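You operate a simulated robot arm through the tools that you are given. There is no shell and no other tool. Be economical: measure what you need, move in short steps, check, and stop when the job is done.

You run a simulated two-armed robot. Do the job below in one go: nothing can be reset, and whatever is moved stays where it is left.

TASK
Pick up the beaker from the top of the table with the card holders with one hand, pass it to the other hand and put it on the grey bench beside the small tub. Take the strainer with a teal grip from the end of the wall bench beside the grey mat and leave it on the top of the wall table. Take the teal frost cap and put it on top of the blue cover. Open the cabinet drawer, take the blue card from there and put it on the top of the narrow table and shut the drawer again. Take the brush on the third shelf from the bottom of the blue rack and put it away on the planter end of the long bench. Any order will do. Set down upright: beaker, strainer with a teal grip.

Only the result counts: the job must be done as asked and must still hold three seconds after the hand-in. Knocking over, shifting, dropping, spilling or breaking anything else fails it. A push-on lid holds only when it is set on centred and level and pressed home; a screw cap is set on level and turned clockwise until tight.

THE ROBOT
Two 7-joint arms with two-finger parallel grippers on one trunk, on a base that drives. Base frame: it is fixed to the floor where the robot stands at the start and does not move with it; the origin is under the middle of the robot, x ahead of it, y to its left, z up. Lengths are in mm, angles in degrees, forces in N, time in s.
The left shoulder is at the start at [60, 189, 1128], the right one opposite. Places, roughly: beaker [500, 250, 750]; blue card [-2000, -4750, 1000]; blue cover (21x18x6 cm) [900, -1400, 500]; brush (6x11x8 cm) [-4800, 2300, 1200]; cabinet drawer [-2100, -4700, 1100]; grey bench beside the small tub (18x16 cm) [2400, -1420, 780]; planter end of the long bench [800, 700, 800]; strainer with a teal grip (8x8x9 cm) [2900, 2500, 800]; teal frost cap [-2250, 2500, 250]; top of the narrow table [-3200, -1500, 800]; wall table (24x84 cm) [4780, -40, 800]. Payload 3.43 kg a hand.
The tool frame of a hand sits at the grasp point between the pads (the TCP): z along the fingers, y along the line on which they close. The tips reach 30 mm beyond it. The gripper opens to 94 mm. The fingers are 28 mm wide and 10 mm thick; the gripper's body (50 by 96 mm) begins 55 mm behind the TCP.
Orientation is told as [roll, pitch, yaw] about the base's x, y, z axes, in that order, counted from this pose: with the fingers straight down and closing along the base's y, the tool's x points along the base's -x, its y along +y and its z along -z.

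THE INTERFACE
- The arms move only by the tool nudge_tool. It takes "left_steps", "right_steps" or both (then of equal length, played together; a hand with none holds still); each is a list of rows, each an object of numbers (a shift or turn left out is 0, a gripper value left out holds the last): "wx", "wy", "wz": the turn, a rotation vector about the tool's x, y, z in degrees; "x", "y", "z": the shift along the tool's x, y, z in mm; "grip": the gripper command, from -1 (shut) to 1 (fully open), values between in proportion. In form: [{"wx": .., "wy": .., "wz": .., "x": .., "y": .., "z": .., "grip": ..}, ...]. A call has 1 to 12 rows; each row shifts and turns the commanded pose from where the row before left it, along the tool's axes as they then stand. Each row takes 0.2 s and may step no farther than 50 mm and 8.6 degrees from the row before; otherwise, or with a gripper value out of range, the whole call is refused. Where a pose cannot be reached the arm comes as near as it can. A force on the tool above 40 N (or 10 N above the force at the start of the call, whichever is more), or a blocked arm, ends the call early, and 0.2 s more pass. Each finger travels about 153 mm/s and halts on what it meets, pressing with about 32 N; the grip force reading is that of the motor and also rises with nothing between the fingers. The clock runs only during rows and for 0.2 s after the last one: add rows that do not move to give the fingers time. The reply holds the time, the measured pose of the TCP, the force on the tool along the base axes, the opening and the grip force, in the units named above and with some noise, with the torque about the TCP (base axes, N m) and any sound that the robot's microphone picked up, and new pictures: "pictures" is both (left out), scene, wrist or none (wrist: the cameras of the hands that moved).
- Cameras (640 x 400 px; columns grow to the right, rows downward): "scene" is now at [-2.9, 33.4, 1663.4]; the picture's right is [0.51, -0.86, 0.00], its down [-0.75, -0.45, -0.49] and it looks along [0.42, 0.25, -0.87] (base axes); focal length 267 px, centre (320, 200). "left" rides on the left gripper at [76, -14, -102] in its tool frame; the picture's right is [0.18, 0.98, 0.00], its down [-0.75, 0.14, -0.64] and it looks along [-0.63, 0.12, 0.77] (tool axes); focal length 243 px, centre (320, 200). "right" rides on the right gripper at [76, 14, -102] in its tool frame; the picture's right is [-0.18, 0.98, 0.00], its down [-0.75, -0.14, -0.64] and it looks along [-0.63, -0.12, 0.77] (tool axes); focal length 243 px, centre (320, 200). There is no depth. A picture from a camera that has moved, and an enlarged one, comes with that camera's place and axes in the base frame and with its lens.
- move_column(by): slides the trunk up (or, below 0, down) by that many mm; the arms and the scene camera ride with it, the base frame stays. It gives what a move gives, with no picture.
- steer(legs): drives the robot by 1 to 6 legs, each [ahead, left, turn to the left] in mm, mm and degrees, along the robot's own axes; the way and the turn of a leg run together, so that a leg with both is an arc; at most 1500 mm and 180 degrees a leg. The arms and the cameras ride along, it lands a little off, and it stops where it bumps. It gives what a move gives, and a new picture of the scene camera.
- head_to(pan, tilt): turns the head with the scene camera to pan (to the left, within 86 degrees either way) and tilt (down, from -29 to 69), counted from straight ahead of the robot. It gives what a move gives, and a new picture of the scene camera.
- zoom(camera, box): a new picture of the part [left, top, right, bottom] of that camera's present view, enlarged. The clock stands still meanwhile.
- close_job(): hands the job in; it is judged then, once.

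Go step by step. Nothing tells you exact positions but the pictures and the camera data: compare them with the known pose of the tool, close in by small moves and look again before you grip or let go. The budget is 196 turns and 260 pictures, counting those below and the enlarged ones. Unless the task says otherwise, let go and move clear before handing in.

The tools are called as name(argument=value, ...) on one line, values as JSON. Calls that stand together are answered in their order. nudge_tool: Moves the arms, as the interface text tells. Its arguments: {"type":"object","properties":{"left_steps":{"type":"array","items":{"type":"object","properties":{"wx":{"type":"number"},"wy":{"type":"number"},"wz":{"type":"number"},"x":{"type":"number"},"y":{"type":"number"},"z":{"type":"number"},"grip":{"type":"number"}}}},"right_steps":{"type":"array","items":{"type":"object","properties":{"wx":{"type":"number"},"wy":{"type":"number"},"wz":{"type":"number"},"x":{"type":"number"},"y":{"type":"number"},"z":{"type":"number"},"grip":{"type":"number"}}}},"pictures":{"type":"string","enum":["both","scene","wrist","none"]}},"required":[]} The other tools are called the same way: move_column (by) slides the trunk up or down; steer (legs) drives the base; head_to (pan, tilt) turns the head that bears the scene camera; zoom (camera, box) takes an enlarged picture of a part of a camera's view; close_job () hands the job in.

At the start:

```text
time: 0.0
left_ee_pos: [350.4, 320.6, 978.4]
left_tcp_rot: [0.0, 0.0, 0.1]
left_ft_force: [0.0, -1.0, 0.0]
left_ft_torque: [-0.02, 0.07, 0.03]
left_width: 94.0
left_grasp_force: 0.1
right_ee_pos: [348.5, -22.8, 1005.2]
right_tcp_rot: [0.0, 0.1, 0.0]
right_ft_force: [-0.6, 0.0, 0.2]
right_ft_torque: [-0.02, 0.0, 0.01]
right_width: 94.0
right_grasp_force: 0.1
trunk travel left (down, up): [-800.0, 190.0]
robot x, y, heading: [0.4, -0.4, -0.2]
head pan, tilt: [30.8, 60.8]
```

scene: 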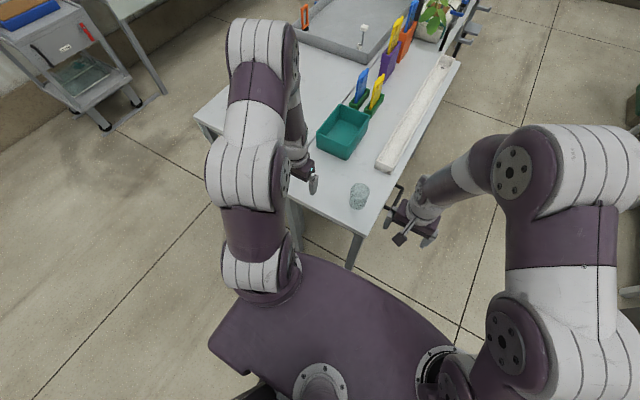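
right: 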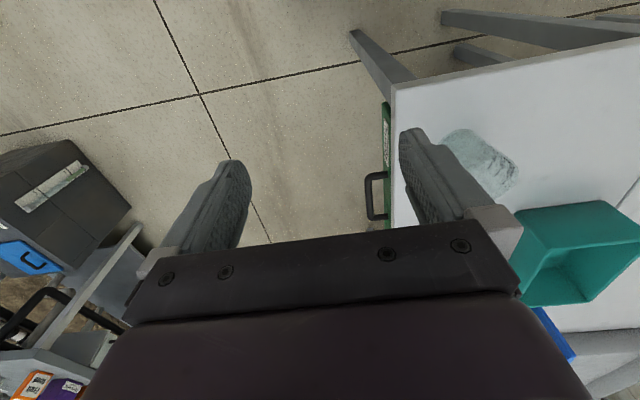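
left: 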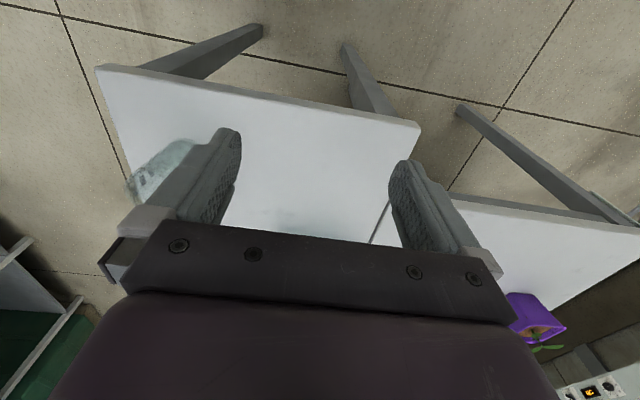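

I see the table with the beaker near its corner just ahead, a bit to the left. I'll look closer at it and around.

zoom(camera="scene", box=[190, 80, 470, 255])

head_to(pan=0, tilt=30)

head_to(pan=-60, tilt=25)

head_to(pan=60, tilt=25)

```text
2.29 times, centred on (330, 168) of scene
camera zoom: at [-2.9, 33.4, 1663.4], right [0.51, -0.86, 0.0], down [-0.75, -0.45, -0.49], along [0.42, 0.25, -0.87], focal length 610 px, centre (297, 274)
```

zoom: 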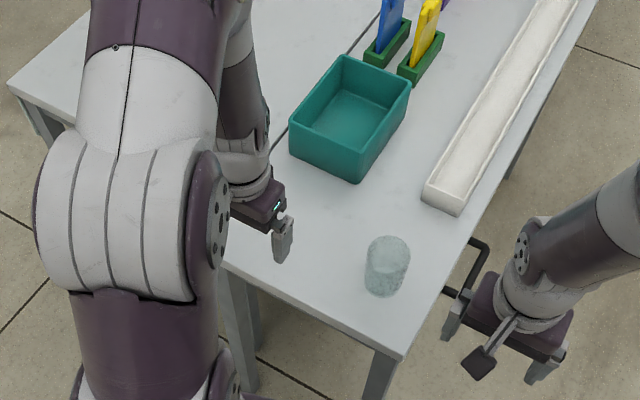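

```text
time: 1.0
left_ee_pos: [350.1, 321.1, 978.2]
left_tcp_rot: [0.0, 0.0, 0.0]
left_ft_force: [-0.2, 0.4, 0.8]
left_ft_torque: [-0.01, -0.02, -0.03]
left_width: 94.2
left_grasp_force: 0.0
right_ee_pos: [348.6, -24.2, 1005.3]
right_tcp_rot: [0.0, 0.0, 0.0]
right_ft_force: [0.7, 0.4, 0.6]
right_ft_torque: [0.0, 0.04, -0.02]
right_width: 94.0
right_grasp_force: 0.1
trunk travel left (down, up): [-800.0, 190.0]
robot x, y, heading: [0.9, -3.5, 0.2]
head pan, tilt: [0.0, 30.0]
camera scene: at [31.1, -0.1, 1706.4], right [0.0, -1.0, 0.0], down [-0.5, 0.0, -0.87], along [0.87, 0.0, -0.5], focal length 267 px, centre (320, 200)
```

scene: 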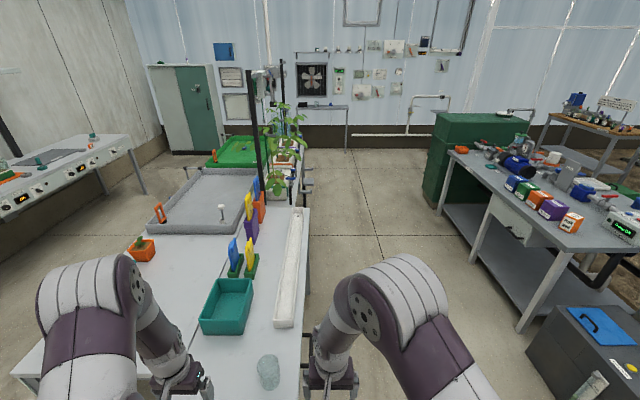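

```text
time: 2.3
left_ee_pos: [350.3, 322.2, 978.8]
left_tcp_rot: [0.1, 0.0, 0.0]
left_ft_force: [-0.2, 0.1, -0.4]
left_ft_torque: [-0.01, 0.01, 0.0]
left_width: 93.9
left_grasp_force: 0.0
right_ee_pos: [348.8, -23.7, 1004.9]
right_tcp_rot: [0.0, 0.1, -0.1]
right_ft_force: [0.1, -0.1, -0.6]
right_ft_torque: [-0.02, 0.0, 0.03]
right_width: 94.1
right_grasp_force: 0.0
trunk travel left (down, up): [-800.0, 190.0]
robot x, y, heading: [0.1, 4.2, 0.3]
head pan, tilt: [-60.0, 25.0]
camera scene: at [-13.2, -79.9, 1714.4], right [-0.87, -0.5, 0.0], down [-0.21, 0.37, -0.91], along [0.45, -0.78, -0.42], focal length 267 px, centre (320, 200)
```

scene: 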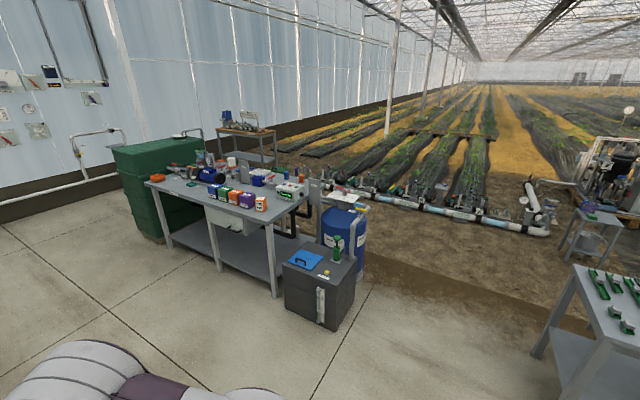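

```text
time: 4.3
left_ee_pos: [351.7, 320.6, 977.4]
left_tcp_rot: [0.0, -0.1, 0.1]
left_ft_force: [-0.3, -0.9, 0.2]
left_ft_torque: [0.01, 0.01, 0.01]
left_width: 94.1
left_grasp_force: 0.0
right_ee_pos: [348.9, -23.3, 1004.7]
right_tcp_rot: [0.1, 0.0, -0.1]
right_ft_force: [-0.4, -0.1, -0.7]
right_ft_torque: [-0.02, 0.02, -0.02]
right_width: 94.0
right_grasp_force: 0.1
trunk travel left (down, up): [-800.0, 190.0]
robot x, y, heading: [-0.7, -1.4, 0.2]
head pan, tilt: [60.0, 25.0]
camera scene: at [-13.2, 79.6, 1714.4], right [0.87, -0.5, 0.0], down [-0.21, -0.37, -0.91], along [0.45, 0.78, -0.42], focal length 267 px, centre (320, 200)
```

scene: 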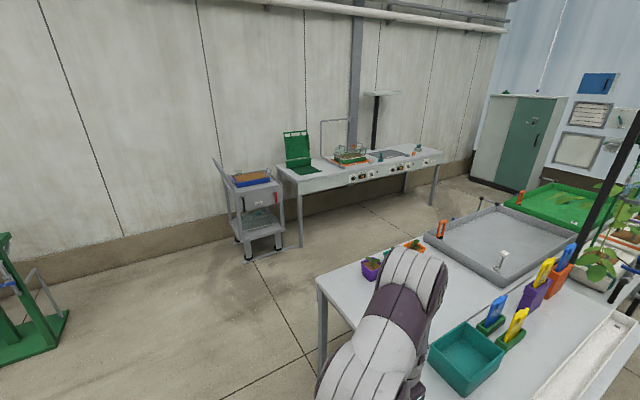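

The beaker stands about [475, 155], on a table about 785 high. I plan for the left hand to grip it low from the side and the right hand to take it by the top from above, so I start turning the left hand.

head_to(pan=15, tilt=55)

nudge_tool(left_steps=[{"x": -30}, {"wz": -8.2}, {"wz": -8.2}, {"wz": -8.2}, {"wz": -8.2}, {"wz": -8.2}, {"wz": -8.2}, {"wz": -8.2}, {"wz": -8.2}, {"wz": -8.2}, {"wz": -8.2}, {"wz": -8}], pictures="none")

nudge_tool(left_steps=[{"wy": 8}, {"wy": 8}, {"wy": 8}, {"wy": 8}, {"wy": 8}, {"wy": 8}, {"wy": 8}, {"wy": 8}])

```text
time: 5.4
left_ee_pos: [350.9, 321.0, 977.0]
left_tcp_rot: [0.0, 0.0, -0.1]
left_ft_force: [-0.9, -0.2, 0.7]
left_ft_torque: [0.0, -0.01, 0.01]
left_width: 94.0
left_grasp_force: 0.2
right_ee_pos: [348.3, -23.1, 1005.2]
right_tcp_rot: [0.0, 0.0, 0.0]
right_ft_force: [0.2, 0.1, -0.2]
right_ft_torque: [-0.02, 0.0, -0.02]
right_width: 93.8
right_grasp_force: 0.1
trunk travel left (down, up): [-800.0, 190.0]
robot x, y, heading: [0.6, -1.6, -0.3]
head pan, tilt: [15.0, 55.0]
camera scene: at [10.3, 18.6, 1670.5], right [0.26, -0.97, 0.0], down [-0.79, -0.21, -0.57], along [0.55, 0.15, -0.82], focal length 267 px, centre (320, 200)
```

scene: 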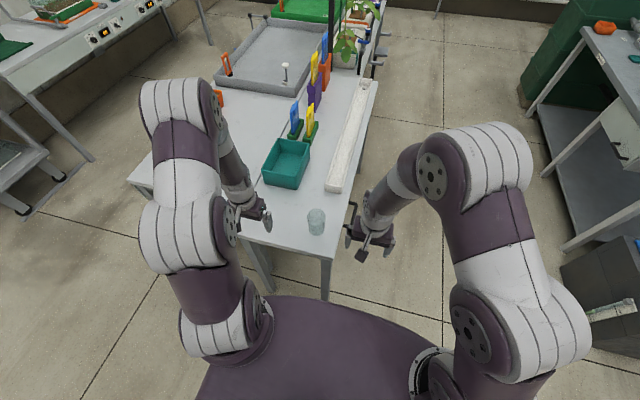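

```text
time: 8.0
left_ee_pos: [380.6, 321.7, 978.6]
left_tcp_rot: [0.0, 0.0, 90.1]
left_ft_force: [0.7, 1.0, 0.4]
left_ft_torque: [0.0, 0.03, -0.02]
left_width: 93.8
left_grasp_force: 0.1
right_ee_pos: [347.8, -23.3, 1005.8]
right_tcp_rot: [0.0, 0.0, 0.0]
right_ft_force: [-0.2, 0.3, -0.1]
right_ft_torque: [0.03, -0.01, 0.03]
right_width: 93.9
right_grasp_force: 0.1
trunk travel left (down, up): [-800.0, 190.0]
robot x, y, heading: [-0.5, -3.2, -0.0]
head pan, tilt: [15.0, 55.0]
```

```text
time: 9.8
left_ee_pos: [294.1, 230.9, 930.8]
left_tcp_rot: [-0.7, 58.5, 89.7]
left_ft_force: [0.4, 0.0, -0.3]
left_ft_torque: [-0.01, 0.0, -0.01]
left_width: 94.0
left_grasp_force: 0.1
left hand out of reach, approached as far as the arm can: row 5, 6, 7, 8
right_ee_pos: [348.8, -22.4, 1004.9]
right_tcp_rot: [-0.1, 0.0, 0.0]
right_ft_force: [0.0, -0.3, 0.1]
right_ft_torque: [-0.01, 0.0, -0.02]
right_width: 93.9
right_grasp_force: 0.0
trunk travel left (down, up): [-800.0, 190.0]
robot x, y, heading: [-2.0, 1.1, 0.2]
head pan, tilt: [15.0, 55.0]
camera scene: at [10.0, 19.1, 1670.5], right [0.26, -0.97, 0.0], down [-0.79, -0.21, -0.57], along [0.55, 0.15, -0.82], focal length 267 px, centre (320, 200)
camera left: at [307.9, 278.4, 1048.9], right [-0.98, -0.1, 0.15], down [-0.15, 0.94, -0.31], along [-0.11, -0.32, -0.94], focal length 243 px, centre (320, 200)
```

scene: 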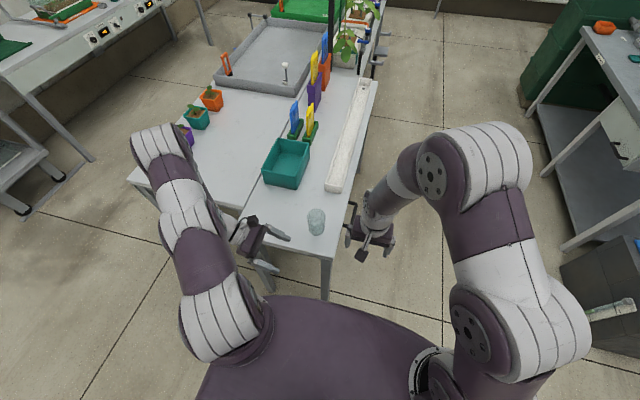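
left: 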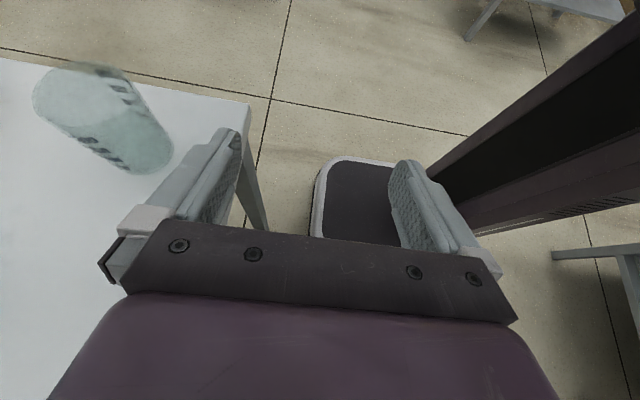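

The sideways tilt runs out of reach because the arms are short. I'll undo it, drive closer, and lower the trunk.

nudge_tool(left_steps=[{"wy": -8}, {"wy": -8}, {"wy": -8}, {"wy": -8}], pictures="none")

head_to(pan=10, tilt=69)

```text
time: 10.8
left_ee_pos: [294.3, 229.3, 930.1]
left_tcp_rot: [0.0, 27.6, 90.0]
left_ft_force: [-0.8, -0.1, -0.2]
left_ft_torque: [0.02, 0.03, 0.02]
left_width: 94.0
left_grasp_force: 0.0
right_ee_pos: [348.7, -24.1, 1005.3]
right_tcp_rot: [0.1, 0.0, 0.0]
right_ft_force: [-0.4, 0.1, -0.8]
right_ft_torque: [-0.01, 0.01, 0.01]
right_width: 94.0
right_grasp_force: 0.1
trunk travel left (down, up): [-800.0, 190.0]
robot x, y, heading: [3.4, 0.2, 0.0]
head pan, tilt: [15.0, 55.0]
```

```text
time: 11.5
left_ee_pos: [295.3, 231.7, 930.5]
left_tcp_rot: [-0.2, 27.9, 90.0]
left_ft_force: [-0.3, 0.7, -0.4]
left_ft_torque: [0.03, 0.0, -0.01]
left_width: 93.8
left_grasp_force: 0.1
right_ee_pos: [349.7, -23.6, 1005.6]
right_tcp_rot: [0.0, 0.0, 0.0]
right_ft_force: [-0.4, 0.4, 0.2]
right_ft_torque: [0.01, 0.0, 0.0]
right_width: 93.9
right_grasp_force: 0.1
trunk travel left (down, up): [-800.0, 190.0]
robot x, y, heading: [1.9, -2.4, -0.0]
head pan, tilt: [10.0, 68.8]
camera scene: at [-4.2, 10.0, 1655.0], right [0.17, -0.98, 0.0], down [-0.92, -0.16, -0.36], along [0.36, 0.06, -0.93], focal length 267 px, centre (320, 200)
```

scene: 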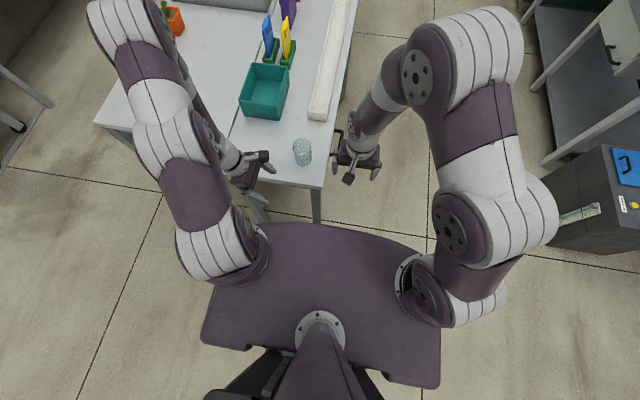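

The base front is near x=220, so I won't push under the table. Instead I'll approach the beaker with the left hand pointing forward and down at a slant. First I straighten the hand and turn it.

nudge_tool(left_steps=[{"wy": -7}, {"wy": -7}, {"wy": -7}, {"wy": -7}, {"wz": 8}, {"wz": 8}, {"wz": 8}, {"wz": 8}, {"wz": 8}, {"wz": 8}, {"wz": 8}, {"wz": 8}], pictures="none")

nudge_tool(left_steps=[{"wz": 8}, {"wz": 8}, {"wz": 8}, {"wz": 8}, {"wz": 8}, {"wz": 8}, {"wz": 8}, {"wy": -8}, {"wy": -8}, {"wy": -8}, {"wy": -8}], pictures="none")

nudge_tool(left_steps=[{"wy": -8}, {"wy": -8}, {"wy": -6}, {"wy": -6}])

```text
time: 14.1
left_ee_pos: [295.0, 231.3, 928.5]
left_tcp_rot: [0.2, -0.2, 25.9]
left_ft_force: [-0.4, 0.9, 0.5]
left_ft_torque: [-0.02, 0.0, 0.0]
left_width: 94.1
left_grasp_force: 0.1
right_ee_pos: [349.9, -23.5, 1005.0]
right_tcp_rot: [0.1, 0.0, -0.1]
right_ft_force: [-0.1, -0.5, -1.1]
right_ft_torque: [-0.01, 0.0, 0.04]
right_width: 94.0
right_grasp_force: 0.1
trunk travel left (down, up): [-800.0, 190.0]
robot x, y, heading: [2.7, 2.1, -0.4]
head pan, tilt: [10.0, 68.8]
```

```text
time: 16.5
left_ee_pos: [294.5, 233.2, 929.8]
left_tcp_rot: [0.4, -32.2, -30.1]
left_ft_force: [-0.1, 0.5, -0.7]
left_ft_torque: [-0.03, -0.02, 0.0]
left_width: 93.8
left_grasp_force: 0.0
right_ee_pos: [348.8, -23.6, 1005.4]
right_tcp_rot: [-0.1, 0.0, 0.0]
right_ft_force: [0.4, -0.4, -0.7]
right_ft_torque: [-0.03, 0.01, 0.01]
right_width: 94.2
right_grasp_force: 0.0
trunk travel left (down, up): [-800.0, 190.0]
robot x, y, heading: [-1.7, 0.8, 0.0]
head pan, tilt: [10.0, 68.8]
```

```text
time: 17.5
left_ee_pos: [295.0, 234.1, 931.2]
left_tcp_rot: [0.6, -60.2, -30.4]
left_ft_force: [0.6, -0.6, -0.3]
left_ft_torque: [0.04, -0.03, 0.0]
left_width: 93.9
left_grasp_force: 0.1
right_ee_pos: [348.0, -22.5, 1005.3]
right_tcp_rot: [-0.2, 0.0, 0.0]
right_ft_force: [-0.4, 0.0, 0.8]
right_ft_torque: [0.01, 0.0, -0.03]
right_width: 94.1
right_grasp_force: 0.1
trunk travel left (down, up): [-800.0, 190.0]
robot x, y, heading: [1.3, 2.7, -0.2]
head pan, tilt: [10.0, 68.8]
camera scene: at [-4.8, 10.9, 1655.0], right [0.17, -0.98, 0.0], down [-0.92, -0.16, -0.36], along [0.36, 0.06, -0.93], focal length 267 px, centre (320, 200)
camera left: at [177.6, 283.5, 915.1], right [0.41, 0.9, -0.16], down [-0.09, 0.21, 0.97], along [0.91, -0.39, 0.17], focal length 243 px, centre (320, 200)
```

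scene: 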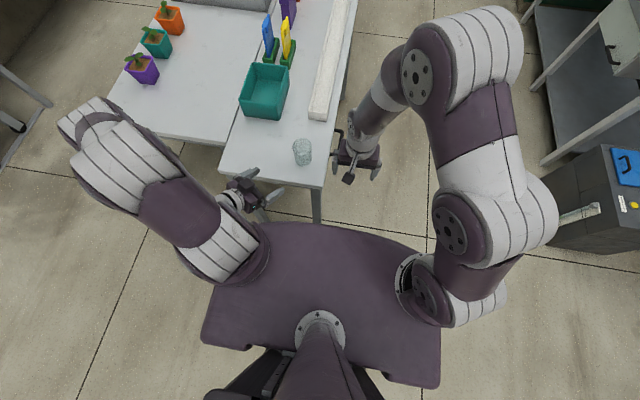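
left: 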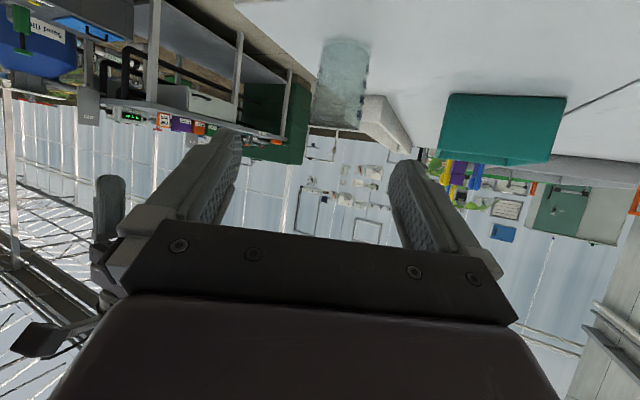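

The pose works. The beaker is at about [470, 160], 788 to 875 high. Now I approach along the slanted tool axis.

nudge_tool(left_steps=[{"y": 24, "x": -2}, {"z": 40}, {"z": 40}, {"z": 27}, {}], pictures="both")

```text
time: 18.7
left_ee_pos: [386.3, 206.0, 877.2]
left_tcp_rot: [0.6, -60.0, -30.5]
left_ft_force: [-0.6, 0.0, -0.1]
left_ft_torque: [0.01, 0.01, -0.03]
left_width: 93.9
left_grasp_force: 0.1
right_ee_pos: [348.7, -23.9, 1003.9]
right_tcp_rot: [0.1, 0.0, 0.0]
right_ft_force: [-1.3, 0.2, 0.2]
right_ft_torque: [0.01, 0.0, 0.02]
right_width: 94.1
right_grasp_force: 0.1
trunk travel left (down, up): [-800.0, 190.0]
robot x, y, heading: [-0.2, -2.4, -0.1]
head pan, tilt: [10.0, 68.8]
camera scene: at [-4.5, 9.7, 1655.0], right [0.17, -0.98, 0.0], down [-0.92, -0.16, -0.36], along [0.36, 0.06, -0.93], focal length 267 px, centre (320, 200)
camera left: at [268.6, 256.0, 864.0], right [0.41, 0.9, -0.15], down [-0.09, 0.21, 0.97], along [0.91, -0.39, 0.16], focal length 243 px, centre (320, 200)
```

scene: 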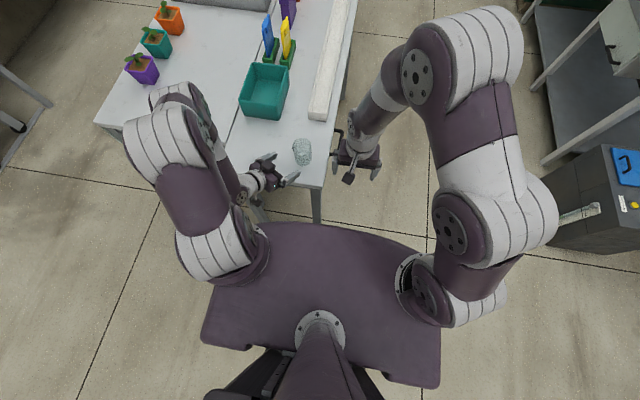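
left: 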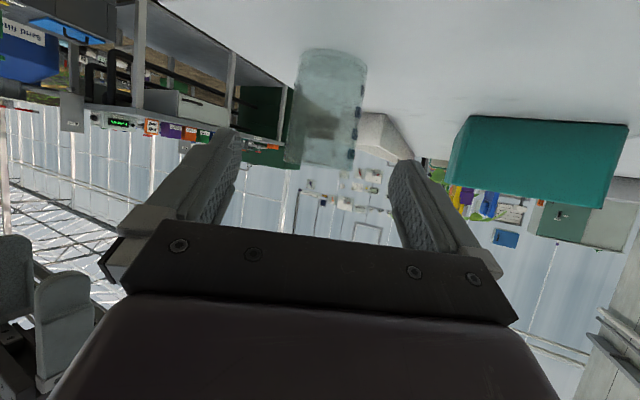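

The beaker lines up between the fingers, so I advance and check.

nudge_tool(left_steps=[{"x": 3, "y": 3}, {"z": 35}, {"z": 35}, {"z": 30}, {}], pictures="both")

```text
time: 19.9
left_ee_pos: [463.5, 167.1, 825.2]
left_tcp_rot: [0.7, -60.0, -30.5]
left_ft_force: [0.2, -0.8, 0.8]
left_ft_torque: [0.01, -0.01, 0.01]
left_width: 94.2
left_grasp_force: 0.0
right_ee_pos: [347.9, -23.3, 1004.0]
right_tcp_rot: [-0.1, 0.0, 0.0]
right_ft_force: [-0.1, 0.6, 0.0]
right_ft_torque: [0.0, 0.0, -0.01]
right_width: 94.2
right_grasp_force: 0.0
trunk travel left (down, up): [-800.0, 190.0]
robot x, y, heading: [-4.0, 1.2, -0.1]
head pan, tilt: [10.0, 68.8]
camera scene: at [-4.6, 9.6, 1655.0], right [0.17, -0.98, 0.0], down [-0.92, -0.16, -0.36], along [0.36, 0.06, -0.93], focal length 267 px, centre (320, 200)
camera left: at [346.8, 218.0, 810.9], right [0.41, 0.9, -0.15], down [-0.09, 0.21, 0.97], along [0.91, -0.39, 0.16], focal length 243 px, centre (320, 200)
```

scene: 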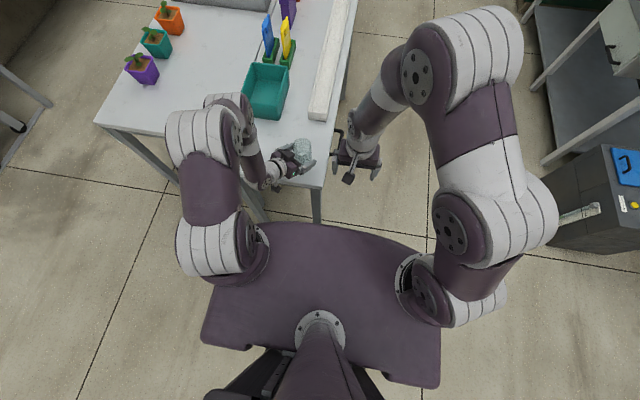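
left: 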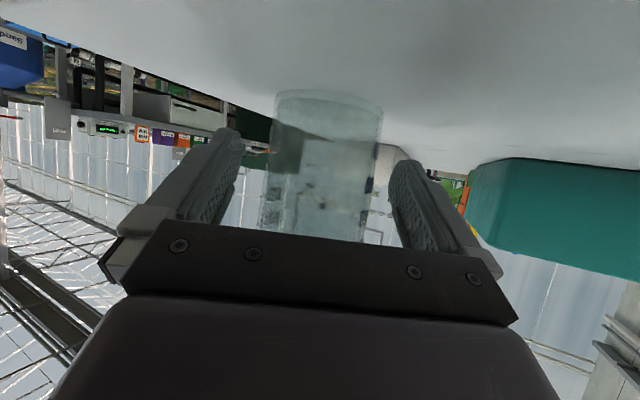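

The beaker is centred between the fingers. I go 8 mm deeper and close.

nudge_tool(left_steps=[{"z": 9, "x": -2}, {"grip": 0}, {"grip": -0.4}, {"grip": -0.6}, {"grip": -0.6}, {"grip": -0.6}], pictures="wrist")

```text
time: 21.3
left_ee_pos: [470.2, 162.3, 823.0]
left_tcp_rot: [0.6, -59.9, -30.5]
left_ft_force: [0.1, 0.0, -0.1]
left_ft_torque: [0.05, -0.01, -0.01]
left_width: 64.6
left_grasp_force: 31.8
right_ee_pos: [348.1, -23.1, 1004.8]
right_tcp_rot: [0.1, 0.0, 0.0]
right_ft_force: [0.3, -0.8, 0.8]
right_ft_torque: [-0.01, 0.03, 0.0]
right_width: 93.8
right_grasp_force: 0.0
trunk travel left (down, up): [-800.0, 190.0]
robot x, y, heading: [-0.7, -1.7, 0.0]
head pan, tilt: [10.0, 68.8]
camera left: at [354.1, 213.3, 808.4], right [0.41, 0.9, -0.15], down [-0.09, 0.21, 0.97], along [0.91, -0.39, 0.16], focal length 243 px, centre (320, 200)
```

left: 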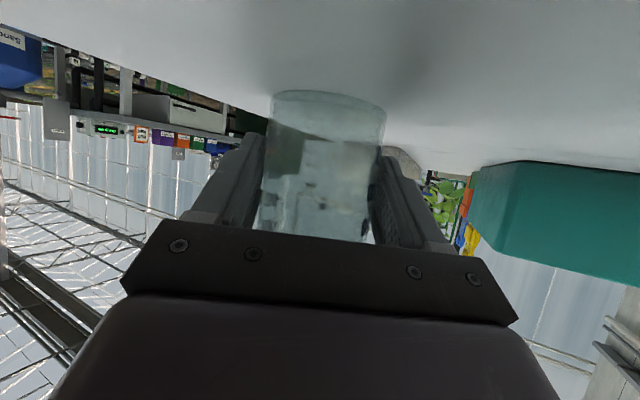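

Gripped at 64.6 mm. I lift it straight up and move the right hand aside and higher.

nudge_tool(left_steps=[{"x": -30, "z": -17.3}, {"x": -40, "z": -23}, {"x": -40, "z": -23}, {}], right_steps=[{"y": -40, "z": -15}, {"y": -40, "z": -15}, {"y": -40, "z": -15}, {"z": -10}], pictures="scene")

```text
time: 22.3
left_ee_pos: [470.9, 160.7, 949.3]
left_tcp_rot: [0.6, -59.9, -30.4]
left_ft_force: [-0.6, 0.0, -0.3]
left_ft_torque: [-0.02, 0.0, -0.02]
left_width: 64.5
left_grasp_force: 32.5
right_ee_pos: [348.5, -143.3, 1060.3]
right_tcp_rot: [0.0, 0.1, -0.1]
right_ft_force: [0.3, 0.6, -0.3]
right_ft_torque: [-0.01, 0.01, 0.03]
right_width: 94.0
right_grasp_force: 0.0
trunk travel left (down, up): [-800.0, 190.0]
robot x, y, heading: [-3.1, 0.7, -0.3]
head pan, tilt: [10.0, 68.8]
camera scene: at [-3.8, 10.4, 1654.9], right [0.17, -0.98, 0.0], down [-0.92, -0.16, -0.36], along [0.36, 0.06, -0.93], focal length 267 px, centre (320, 200)
```

scene: 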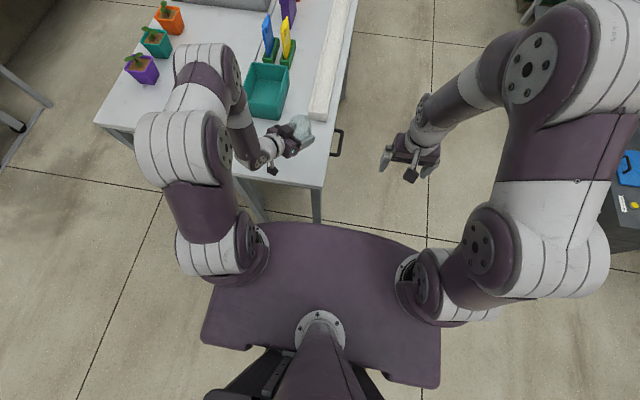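

Next the left hand brings the beaker in front of the trunk, and the right hand turns to match.

nudge_tool(left_steps=[{"x": 6.7, "y": -36.5, "z": -4}, {"x": 6.7, "y": -36.5, "z": -4}, {"x": 6.7, "y": -36.5, "z": -4}, {"x": 6.7, "y": -36.5, "z": -4}, {"x": 6.7, "y": -36.5, "z": -4}, {}], right_steps=[{"wz": 7.5}, {"wz": 7.5}, {"wz": 7.5}, {"wz": 7.5}, {}, {}], pictures="both")

```text
time: 23.7
left_ee_pos: [352.7, 20.8, 930.9]
left_tcp_rot: [0.5, -60.0, -30.4]
left_ft_force: [0.4, 0.1, -0.8]
left_ft_torque: [0.01, 0.01, 0.01]
left_width: 64.4
left_grasp_force: 32.0
right_ee_pos: [348.9, -143.5, 1060.2]
right_tcp_rot: [-0.1, 0.0, -29.9]
right_ft_force: [0.4, 0.6, 0.2]
right_ft_torque: [-0.06, -0.01, -0.01]
right_width: 94.1
right_grasp_force: 0.1
trunk travel left (down, up): [-800.0, 190.0]
robot x, y, heading: [3.6, 0.3, 0.2]
head pan, tilt: [10.0, 68.8]
camera scene: at [-3.7, 10.4, 1655.0], right [0.17, -0.98, 0.0], down [-0.92, -0.16, -0.36], along [0.36, 0.06, -0.93], focal length 267 px, centre (320, 200)
camera right: at [289.2, -93.1, 1163.3], right [0.65, 0.76, 0.0], down [0.58, -0.5, 0.64], along [0.49, -0.42, -0.77], focal length 243 px, centre (320, 200)
camera left: at [234.6, 71.5, 915.9], right [0.41, 0.9, -0.15], down [-0.09, 0.21, 0.97], along [0.91, -0.39, 0.16], focal length 243 px, centre (320, 200)
```

scene: 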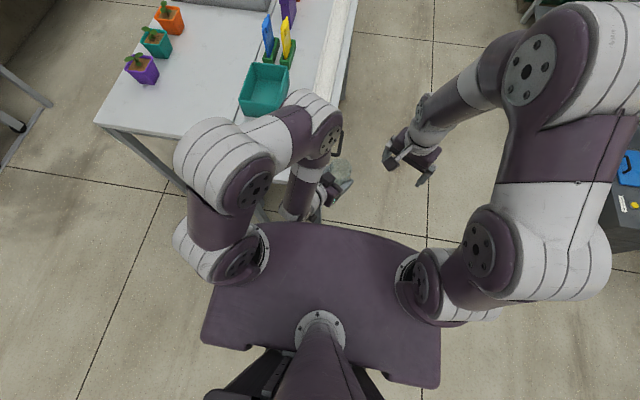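
right: 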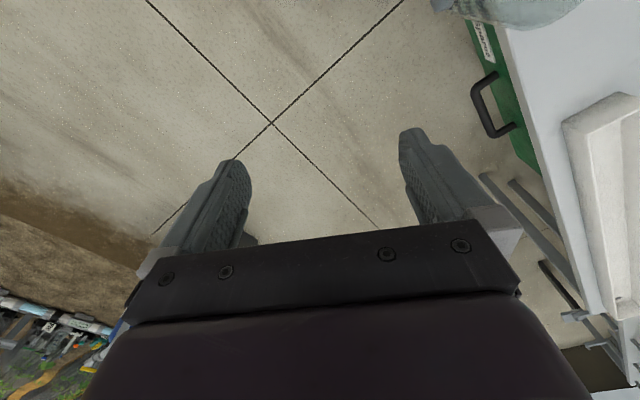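
left: 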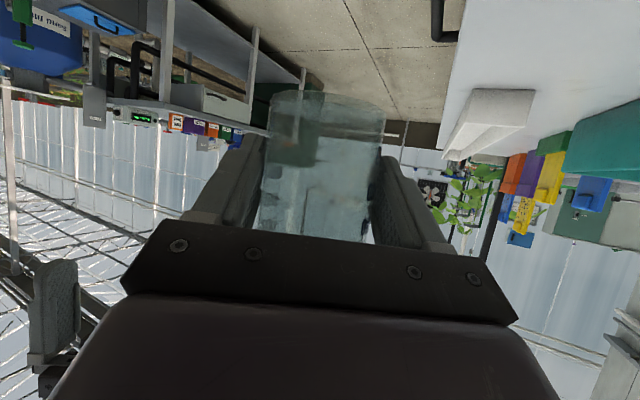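

The left elbow stands close above the handover spot, so I shift the handover point further right and look again.

nudge_tool(left_steps=[{"x": -5, "y": -25, "z": 9}, {"x": -5, "y": -25, "z": 9}, {"x": -5, "y": -25, "z": 9}, {}], pictures="scene")

zoom(camera="scene", box=[170, 60, 490, 260])

```text
time: 24.7
left_ee_pos: [346.4, -56.8, 931.7]
left_tcp_rot: [0.2, -60.3, -29.4]
left_ft_force: [-0.1, -1.0, 0.0]
left_ft_torque: [-0.03, -0.03, -0.01]
left_width: 64.6
left_grasp_force: 32.1
right_ee_pos: [347.7, -142.5, 1059.4]
right_tcp_rot: [0.0, 0.0, -29.9]
right_ft_force: [-0.2, 0.3, 0.6]
right_ft_torque: [-0.01, -0.02, 0.03]
right_width: 94.2
right_grasp_force: 0.1
trunk travel left (down, up): [-800.0, 190.0]
robot x, y, heading: [1.5, -0.3, -0.2]
head pan, tilt: [10.0, 68.8]
camera scene: at [-4.2, 9.7, 1655.0], right [0.17, -0.98, 0.0], down [-0.92, -0.16, -0.36], along [0.36, 0.06, -0.93], focal length 267 px, centre (320, 200)
```

scene: 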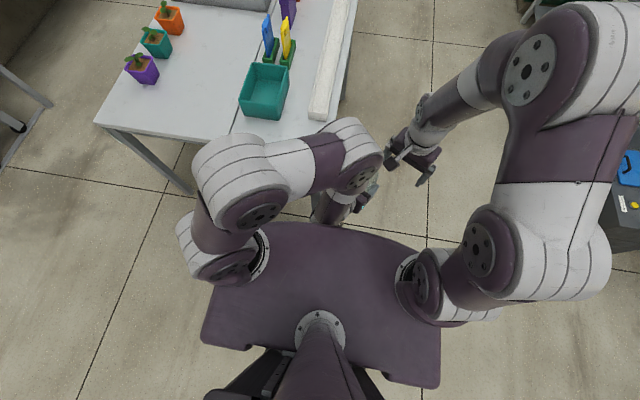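

```text
2.00 times, centred on (330, 160) of scene
camera zoom: at [-4.2, 9.7, 1655.0], right [0.17, -0.98, 0.0], down [-0.92, -0.16, -0.36], along [0.36, 0.06, -0.93], focal length 534 px, centre (300, 280)
```

zoom: 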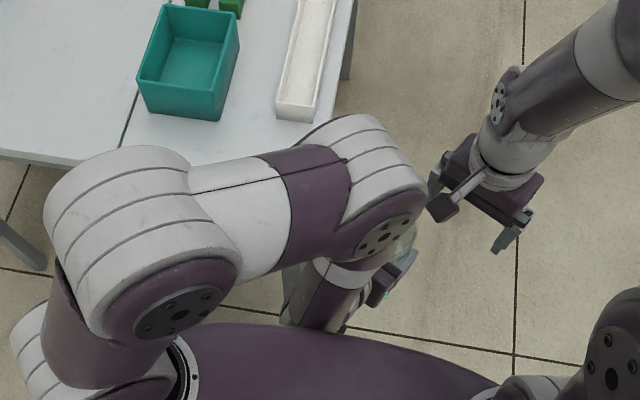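

The left elbow sits above the hand, so a vertical take-over won't fit. Instead both hands will slant in, left from the left and right from the right, 120° apart.

nudge_tool(left_steps=[{"y": 33}, {"y": 33}, {"wx": 6.5, "wz": 3.75}, {"wx": 6.5, "wz": 3.75}, {"wx": 6.5, "wz": 3.75}, {"wx": 6.5, "wz": 3.75}, {}, {}, {}, {}, {}], right_steps=[{"wz": -8.2}, {"wz": -8.2}, {"wz": -8.2}, {"wz": -8.2}, {"wz": -8.2}, {"wz": -8.2}, {"wz": -8.2}, {"wz": -8.2}, {"wz": -8.2}, {"wz": -8.2}, {"wz": -8}], pictures="none")

nudge_tool(right_steps=[{"wy": -7.5}, {"wy": -7.5}, {"wy": -7.5}, {"wy": -7.5}, {"wy": -7.5}, {"wy": -7.5}, {"wy": -7.5}, {"wy": -7.5}, {}], pictures="both")

```text
time: 27.1
left_ee_pos: [372.5, -2.4, 929.8]
left_tcp_rot: [0.5, -59.8, -60.4]
left_ft_force: [-0.2, 0.0, -0.1]
left_ft_torque: [0.0, 0.02, -0.01]
left_width: 64.7
left_grasp_force: 32.4
right_ee_pos: [348.3, -143.5, 1059.2]
right_tcp_rot: [0.0, 0.0, 60.2]
right_ft_force: [0.0, 0.0, -0.5]
right_ft_torque: [0.0, 0.0, -0.01]
right_width: 93.9
right_grasp_force: 0.0
trunk travel left (down, up): [-800.0, 190.0]
robot x, y, heading: [-0.9, 1.3, 0.2]
head pan, tilt: [10.0, 68.8]
```

```text
time: 29.1
left_ee_pos: [371.6, -2.2, 929.3]
left_tcp_rot: [0.5, -59.9, -60.6]
left_ft_force: [0.4, 0.3, 0.7]
left_ft_torque: [-0.03, -0.01, -0.01]
left_width: 64.4
left_grasp_force: 32.0
right_ee_pos: [348.4, -142.1, 1062.0]
right_tcp_rot: [-0.1, -54.5, 60.0]
right_ft_force: [-0.3, 0.3, 0.7]
right_ft_torque: [0.01, 0.01, 0.0]
right_width: 94.1
right_grasp_force: 0.0
right hand out of reach, approached as far as the arm can: row 8
trunk travel left (down, up): [-800.0, 190.0]
robot x, y, heading: [-1.3, 1.5, -0.0]
head pan, tilt: [10.0, 68.8]
camera scene: at [-6.0, 10.0, 1655.0], right [0.17, -0.98, 0.0], down [-0.92, -0.16, -0.36], along [0.36, 0.06, -0.93], focal length 267 px, centre (320, 200)
camera right: at [272.1, -244.9, 1060.2], right [-0.8, 0.58, 0.15], down [0.08, -0.14, 0.99], along [0.6, 0.8, 0.07], focal length 243 px, centre (320, 200)
```

scene: 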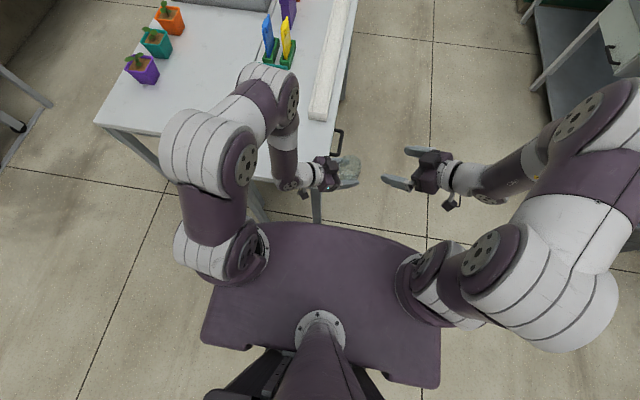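
right: 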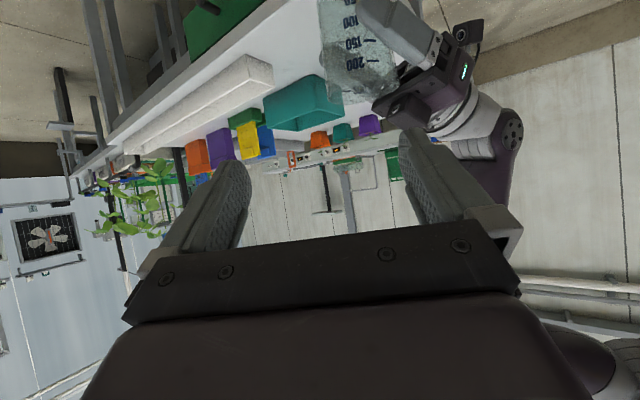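

The beaker sits at about [374, -3], rim near 975. I bring the right hand onto its approach line.

nudge_tool(right_steps=[{"x": 6, "y": 16, "z": 20}, {"x": 6, "y": 16, "z": 20}, {"x": 6, "y": 15.5, "z": 20}, {"wy": -5.5}, {}], pictures="both")

```text
time: 30.3
left_ee_pos: [373.4, -2.7, 929.7]
left_tcp_rot: [0.5, -59.9, -60.4]
left_ft_force: [0.4, -0.3, 0.5]
left_ft_torque: [-0.01, 0.02, 0.01]
left_width: 64.7
left_grasp_force: 31.8
right_ee_pos: [327.8, -83.4, 1012.9]
right_tcp_rot: [-0.1, -56.4, 60.2]
right_ft_force: [-0.2, -0.3, -0.1]
right_ft_torque: [0.01, -0.01, -0.02]
right_width: 93.7
right_grasp_force: 0.1
right hand out of reach, approached as far as the arm can: row 4
trunk travel left (down, up): [-800.0, 190.0]
robot x, y, heading: [1.8, -1.7, 0.1]
head pan, tilt: [10.0, 68.8]
camera scene: at [-4.3, 9.5, 1655.0], right [0.17, -0.98, 0.0], down [-0.92, -0.16, -0.36], along [0.36, 0.06, -0.93], focal length 267 px, centre (320, 200)
camera right: at [250.9, -188.0, 1006.2], right [-0.8, 0.58, 0.15], down [0.06, -0.18, 0.98], along [0.6, 0.8, 0.11], focal length 243 px, centre (320, 200)
```

scene: 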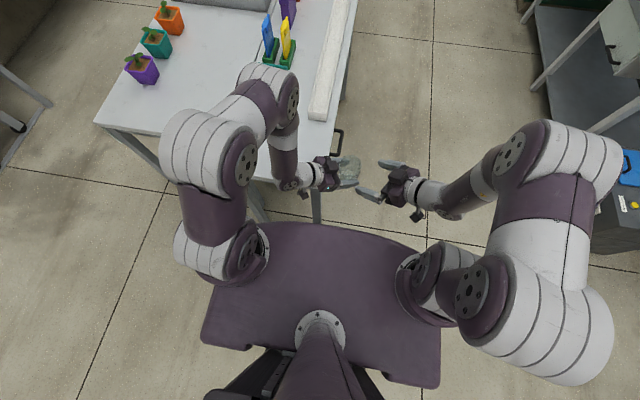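
right: 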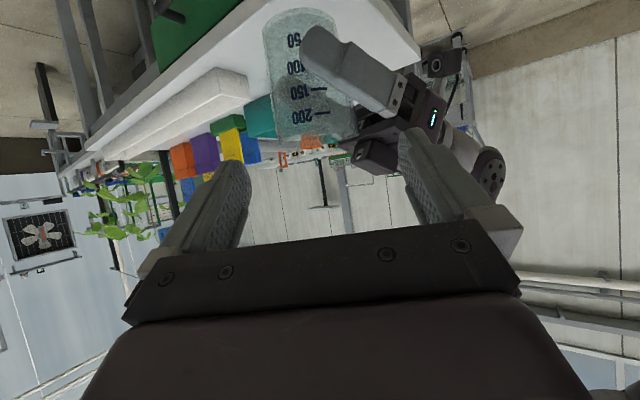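

Sideways, the right fingers would foul the left gripper body. The left elbow is now well away, so I'll take the beaker vertically from above with the closing line matched. The right hand backs off and turns.

nudge_tool(right_steps=[{"z": -40}, {"z": -40}, {"wy": 8}, {"wy": 8}, {"wy": 8}, {"wy": 8}, {"wy": 8}, {"wy": 8}, {"wy": 8.4}, {"wz": 8}, {"wz": 8}, {"wz": 8}], pictures="none")

nudge_tool(right_steps=[{"wz": 8}, {"wz": 8}, {"wz": 8}, {"wz": 8}, {"wz": 8}, {"wz": 8}, {"wz": 8}, {"wz": 8}, {"wz": 8}, {"wz": 8}, {"wz": 8}, {"wz": 8}], pictures="none")

```text
time: 32.9
left_ee_pos: [372.3, -0.9, 930.0]
left_tcp_rot: [0.5, -59.7, -60.4]
left_ft_force: [-0.6, -0.6, 0.1]
left_ft_torque: [0.03, 0.02, 0.01]
left_width: 64.2
left_grasp_force: 32.0
right_ee_pos: [307.0, -117.3, 1029.8]
right_tcp_rot: [0.0, -0.1, 35.9]
right_ft_force: [-0.4, 0.4, -0.6]
right_ft_torque: [0.03, 0.02, -0.06]
right_width: 94.0
right_grasp_force: 0.1
right hand out of reach, approached as far as the arm can: row 1, 2
trunk travel left (down, up): [-800.0, 190.0]
robot x, y, heading: [0.0, 0.4, 0.1]
head pan, tilt: [10.0, 68.8]
```

```text
time: 35.5
left_ee_pos: [373.3, -3.5, 929.6]
left_tcp_rot: [0.5, -59.8, -60.3]
left_ft_force: [0.4, -0.4, -0.1]
left_ft_torque: [0.03, -0.01, -0.01]
left_width: 64.3
left_grasp_force: 31.6
right_ee_pos: [308.2, -115.9, 1028.8]
right_tcp_rot: [0.2, 0.0, -60.1]
right_ft_force: [-1.2, 0.1, 0.4]
right_ft_torque: [0.03, 0.0, -0.04]
right_width: 94.0
right_grasp_force: 0.0
trunk travel left (down, up): [-800.0, 190.0]
robot x, y, heading: [1.2, -1.4, 0.0]
head pan, tilt: [10.0, 68.8]
```

nudge_tool(right_steps=[{"z": -25}, {"x": 22, "y": 37.6}, {"x": 22, "y": 37.6}, {"x": 21.4, "y": 37.6}, {}], pictures="both")

```text
time: 36.7
left_ee_pos: [373.6, -2.6, 929.8]
left_tcp_rot: [0.6, -59.8, -60.4]
left_ft_force: [0.0, 0.0, -0.8]
left_ft_torque: [0.01, 0.0, -0.02]
left_width: 64.5
left_grasp_force: 31.9
right_ee_pos: [373.4, -4.2, 1056.4]
right_tcp_rot: [0.1, 0.1, -59.9]
right_ft_force: [0.5, -0.6, -0.5]
right_ft_torque: [0.01, -0.02, 0.03]
right_width: 94.0
right_grasp_force: 0.1
trunk travel left (down, up): [-800.0, 190.0]
robot x, y, heading: [2.9, -3.6, 0.1]
head pan, tilt: [10.0, 68.8]
camera scene: at [-4.4, 8.8, 1655.0], right [0.17, -0.98, 0.0], down [-0.92, -0.16, -0.36], along [0.36, 0.06, -0.93], focal length 267 px, centre (320, 200)
camera right: at [346.4, 68.0, 1159.7], right [0.94, 0.33, 0.0], down [0.25, -0.72, 0.64], along [0.22, -0.6, -0.77], focal length 243 px, centre (320, 200)
```

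scene: 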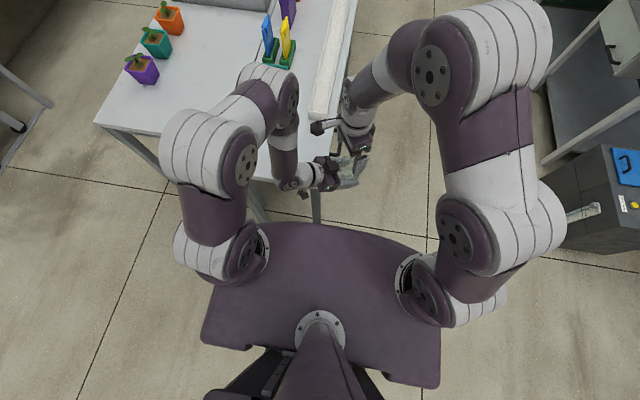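
right: 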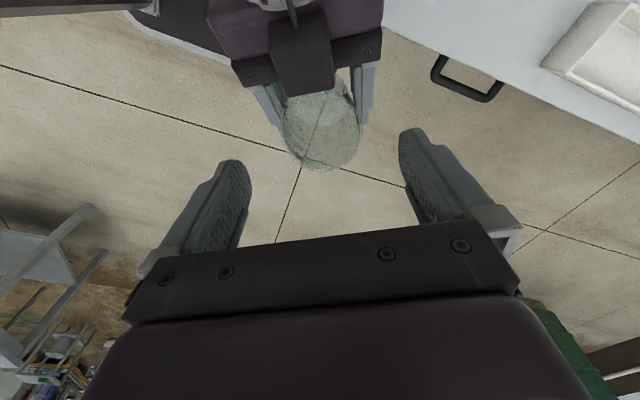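

zoom(camera="scene", box=[280, 90, 420, 210])

zoom(camera="right", box=[200, 0, 440, 200])

```text
3.33 times, centred on (350, 150) of scene
camera zoom: at [-4.4, 8.8, 1655.0], right [0.17, -0.98, 0.0], down [-0.92, -0.16, -0.36], along [0.36, 0.06, -0.93], focal length 890 px, centre (220, 367)
```

zoom: 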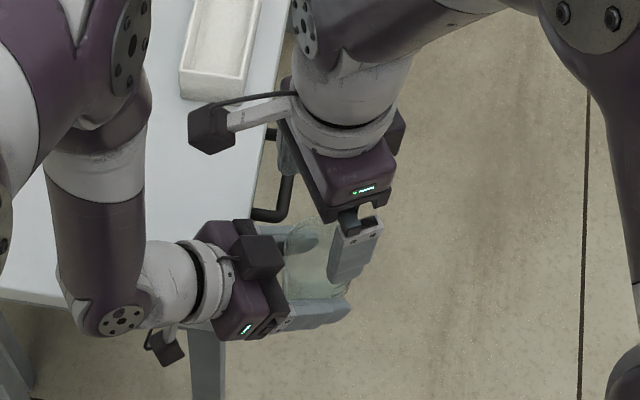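

```text
2.00 times, centred on (320, 100) of right
camera zoom: at [346.4, 68.0, 1159.7], right [0.94, 0.33, 0.0], down [0.25, -0.72, 0.64], along [0.22, -0.6, -0.77], focal length 485 px, centre (320, 400)
```

zoom: 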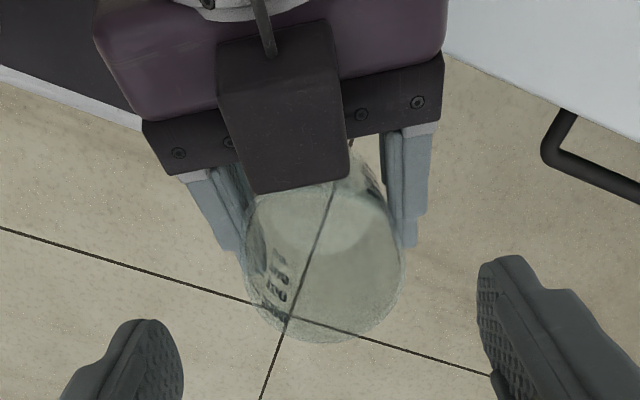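

The right hand is over the beaker, which is centred at about [376, -6]. I descend so the tips are 20 mm below the rim.

nudge_tool(right_steps=[{"x": -3, "y": 1.3}, {"z": 25}, {"z": 25}, {"z": 20}, {}], pictures="both")

zoom(camera="scene", box=[280, 90, 420, 210])

```text
time: 37.9
left_ee_pos: [372.5, -1.7, 929.4]
left_tcp_rot: [0.5, -59.8, -60.4]
left_ft_force: [-0.3, -0.6, 0.1]
left_ft_torque: [-0.01, 0.03, 0.0]
left_width: 64.8
left_grasp_force: 32.0
right_ee_pos: [375.0, -4.0, 986.6]
right_tcp_rot: [0.2, 0.0, -60.0]
right_ft_force: [0.9, 0.4, 0.7]
right_ft_torque: [0.02, -0.01, 0.03]
right_width: 93.9
right_grasp_force: 0.1
trunk travel left (down, up): [-800.0, 190.0]
robot x, y, heading: [0.3, -0.1, 0.1]
head pan, tilt: [10.0, 68.8]
camera scene: at [-4.5, 9.4, 1655.0], right [0.17, -0.98, 0.0], down [-0.92, -0.16, -0.36], along [0.36, 0.06, -0.93], focal length 267 px, centre (320, 200)
camera right: at [348.6, 67.3, 1089.1], right [0.94, 0.33, 0.0], down [0.25, -0.72, 0.64], along [0.22, -0.6, -0.77], focal length 243 px, centre (320, 200)
```

scene: 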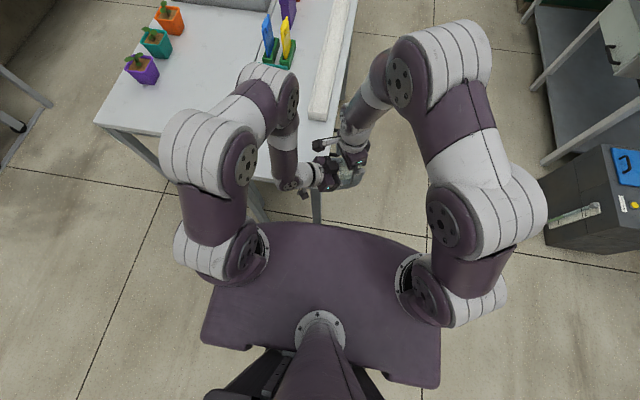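
right: 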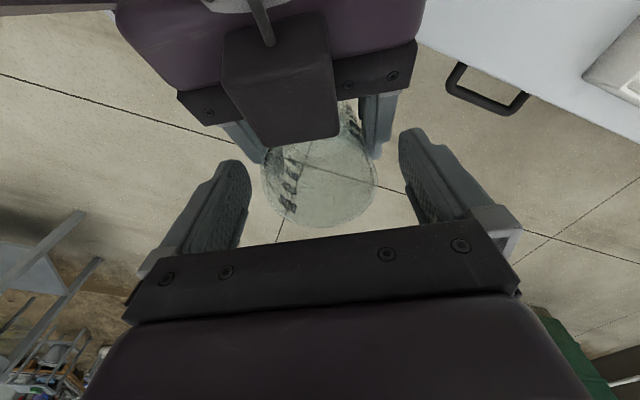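

```text
3.33 times, centred on (350, 150) of scene
camera zoom: at [-4.5, 9.4, 1655.0], right [0.17, -0.98, 0.0], down [-0.92, -0.16, -0.36], along [0.36, 0.06, -0.93], focal length 890 px, centre (220, 367)
```

zoom: 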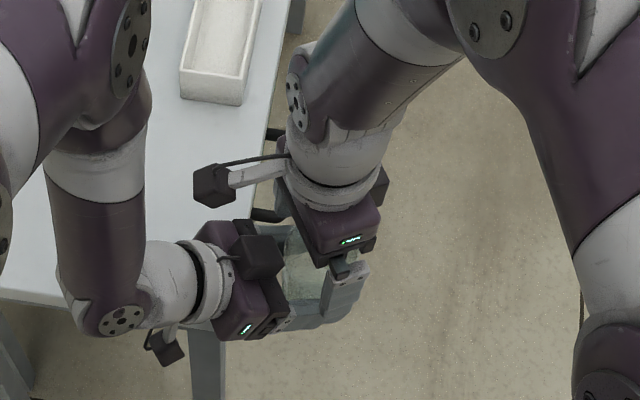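

Aligned. I shift 4 mm forward and close the right hand on the beaker's top.

nudge_tool(right_steps=[{"x": -4}, {"grip": 0}, {"grip": -0.4}, {"grip": -0.6}, {"grip": -0.6}, {"grip": -0.6}], pictures="wrist")

```text
time: 39.3
left_ee_pos: [372.8, -2.9, 930.4]
left_tcp_rot: [0.5, -59.9, -60.4]
left_ft_force: [1.0, -6.5, 0.8]
left_ft_torque: [0.11, -0.02, 0.19]
left_width: 64.6
left_grasp_force: 31.9
right_ee_pos: [376.7, -8.3, 985.3]
right_tcp_rot: [0.2, 0.0, -59.9]
right_ft_force: [-0.4, 5.9, 0.5]
right_ft_torque: [0.2, 0.06, -0.21]
right_width: 66.1
right_grasp_force: 32.3
trunk travel left (down, up): [-800.0, 190.0]
robot x, y, heading: [-1.6, -0.1, 0.1]
head pan, tilt: [10.0, 68.8]
camera right: at [350.0, 63.8, 1088.8], right [0.94, 0.33, 0.0], down [0.25, -0.72, 0.64], along [0.22, -0.6, -0.77], focal length 243 px, centre (320, 200)
```

right: 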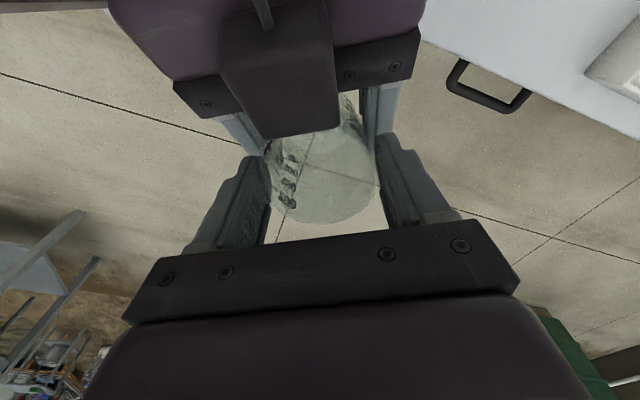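

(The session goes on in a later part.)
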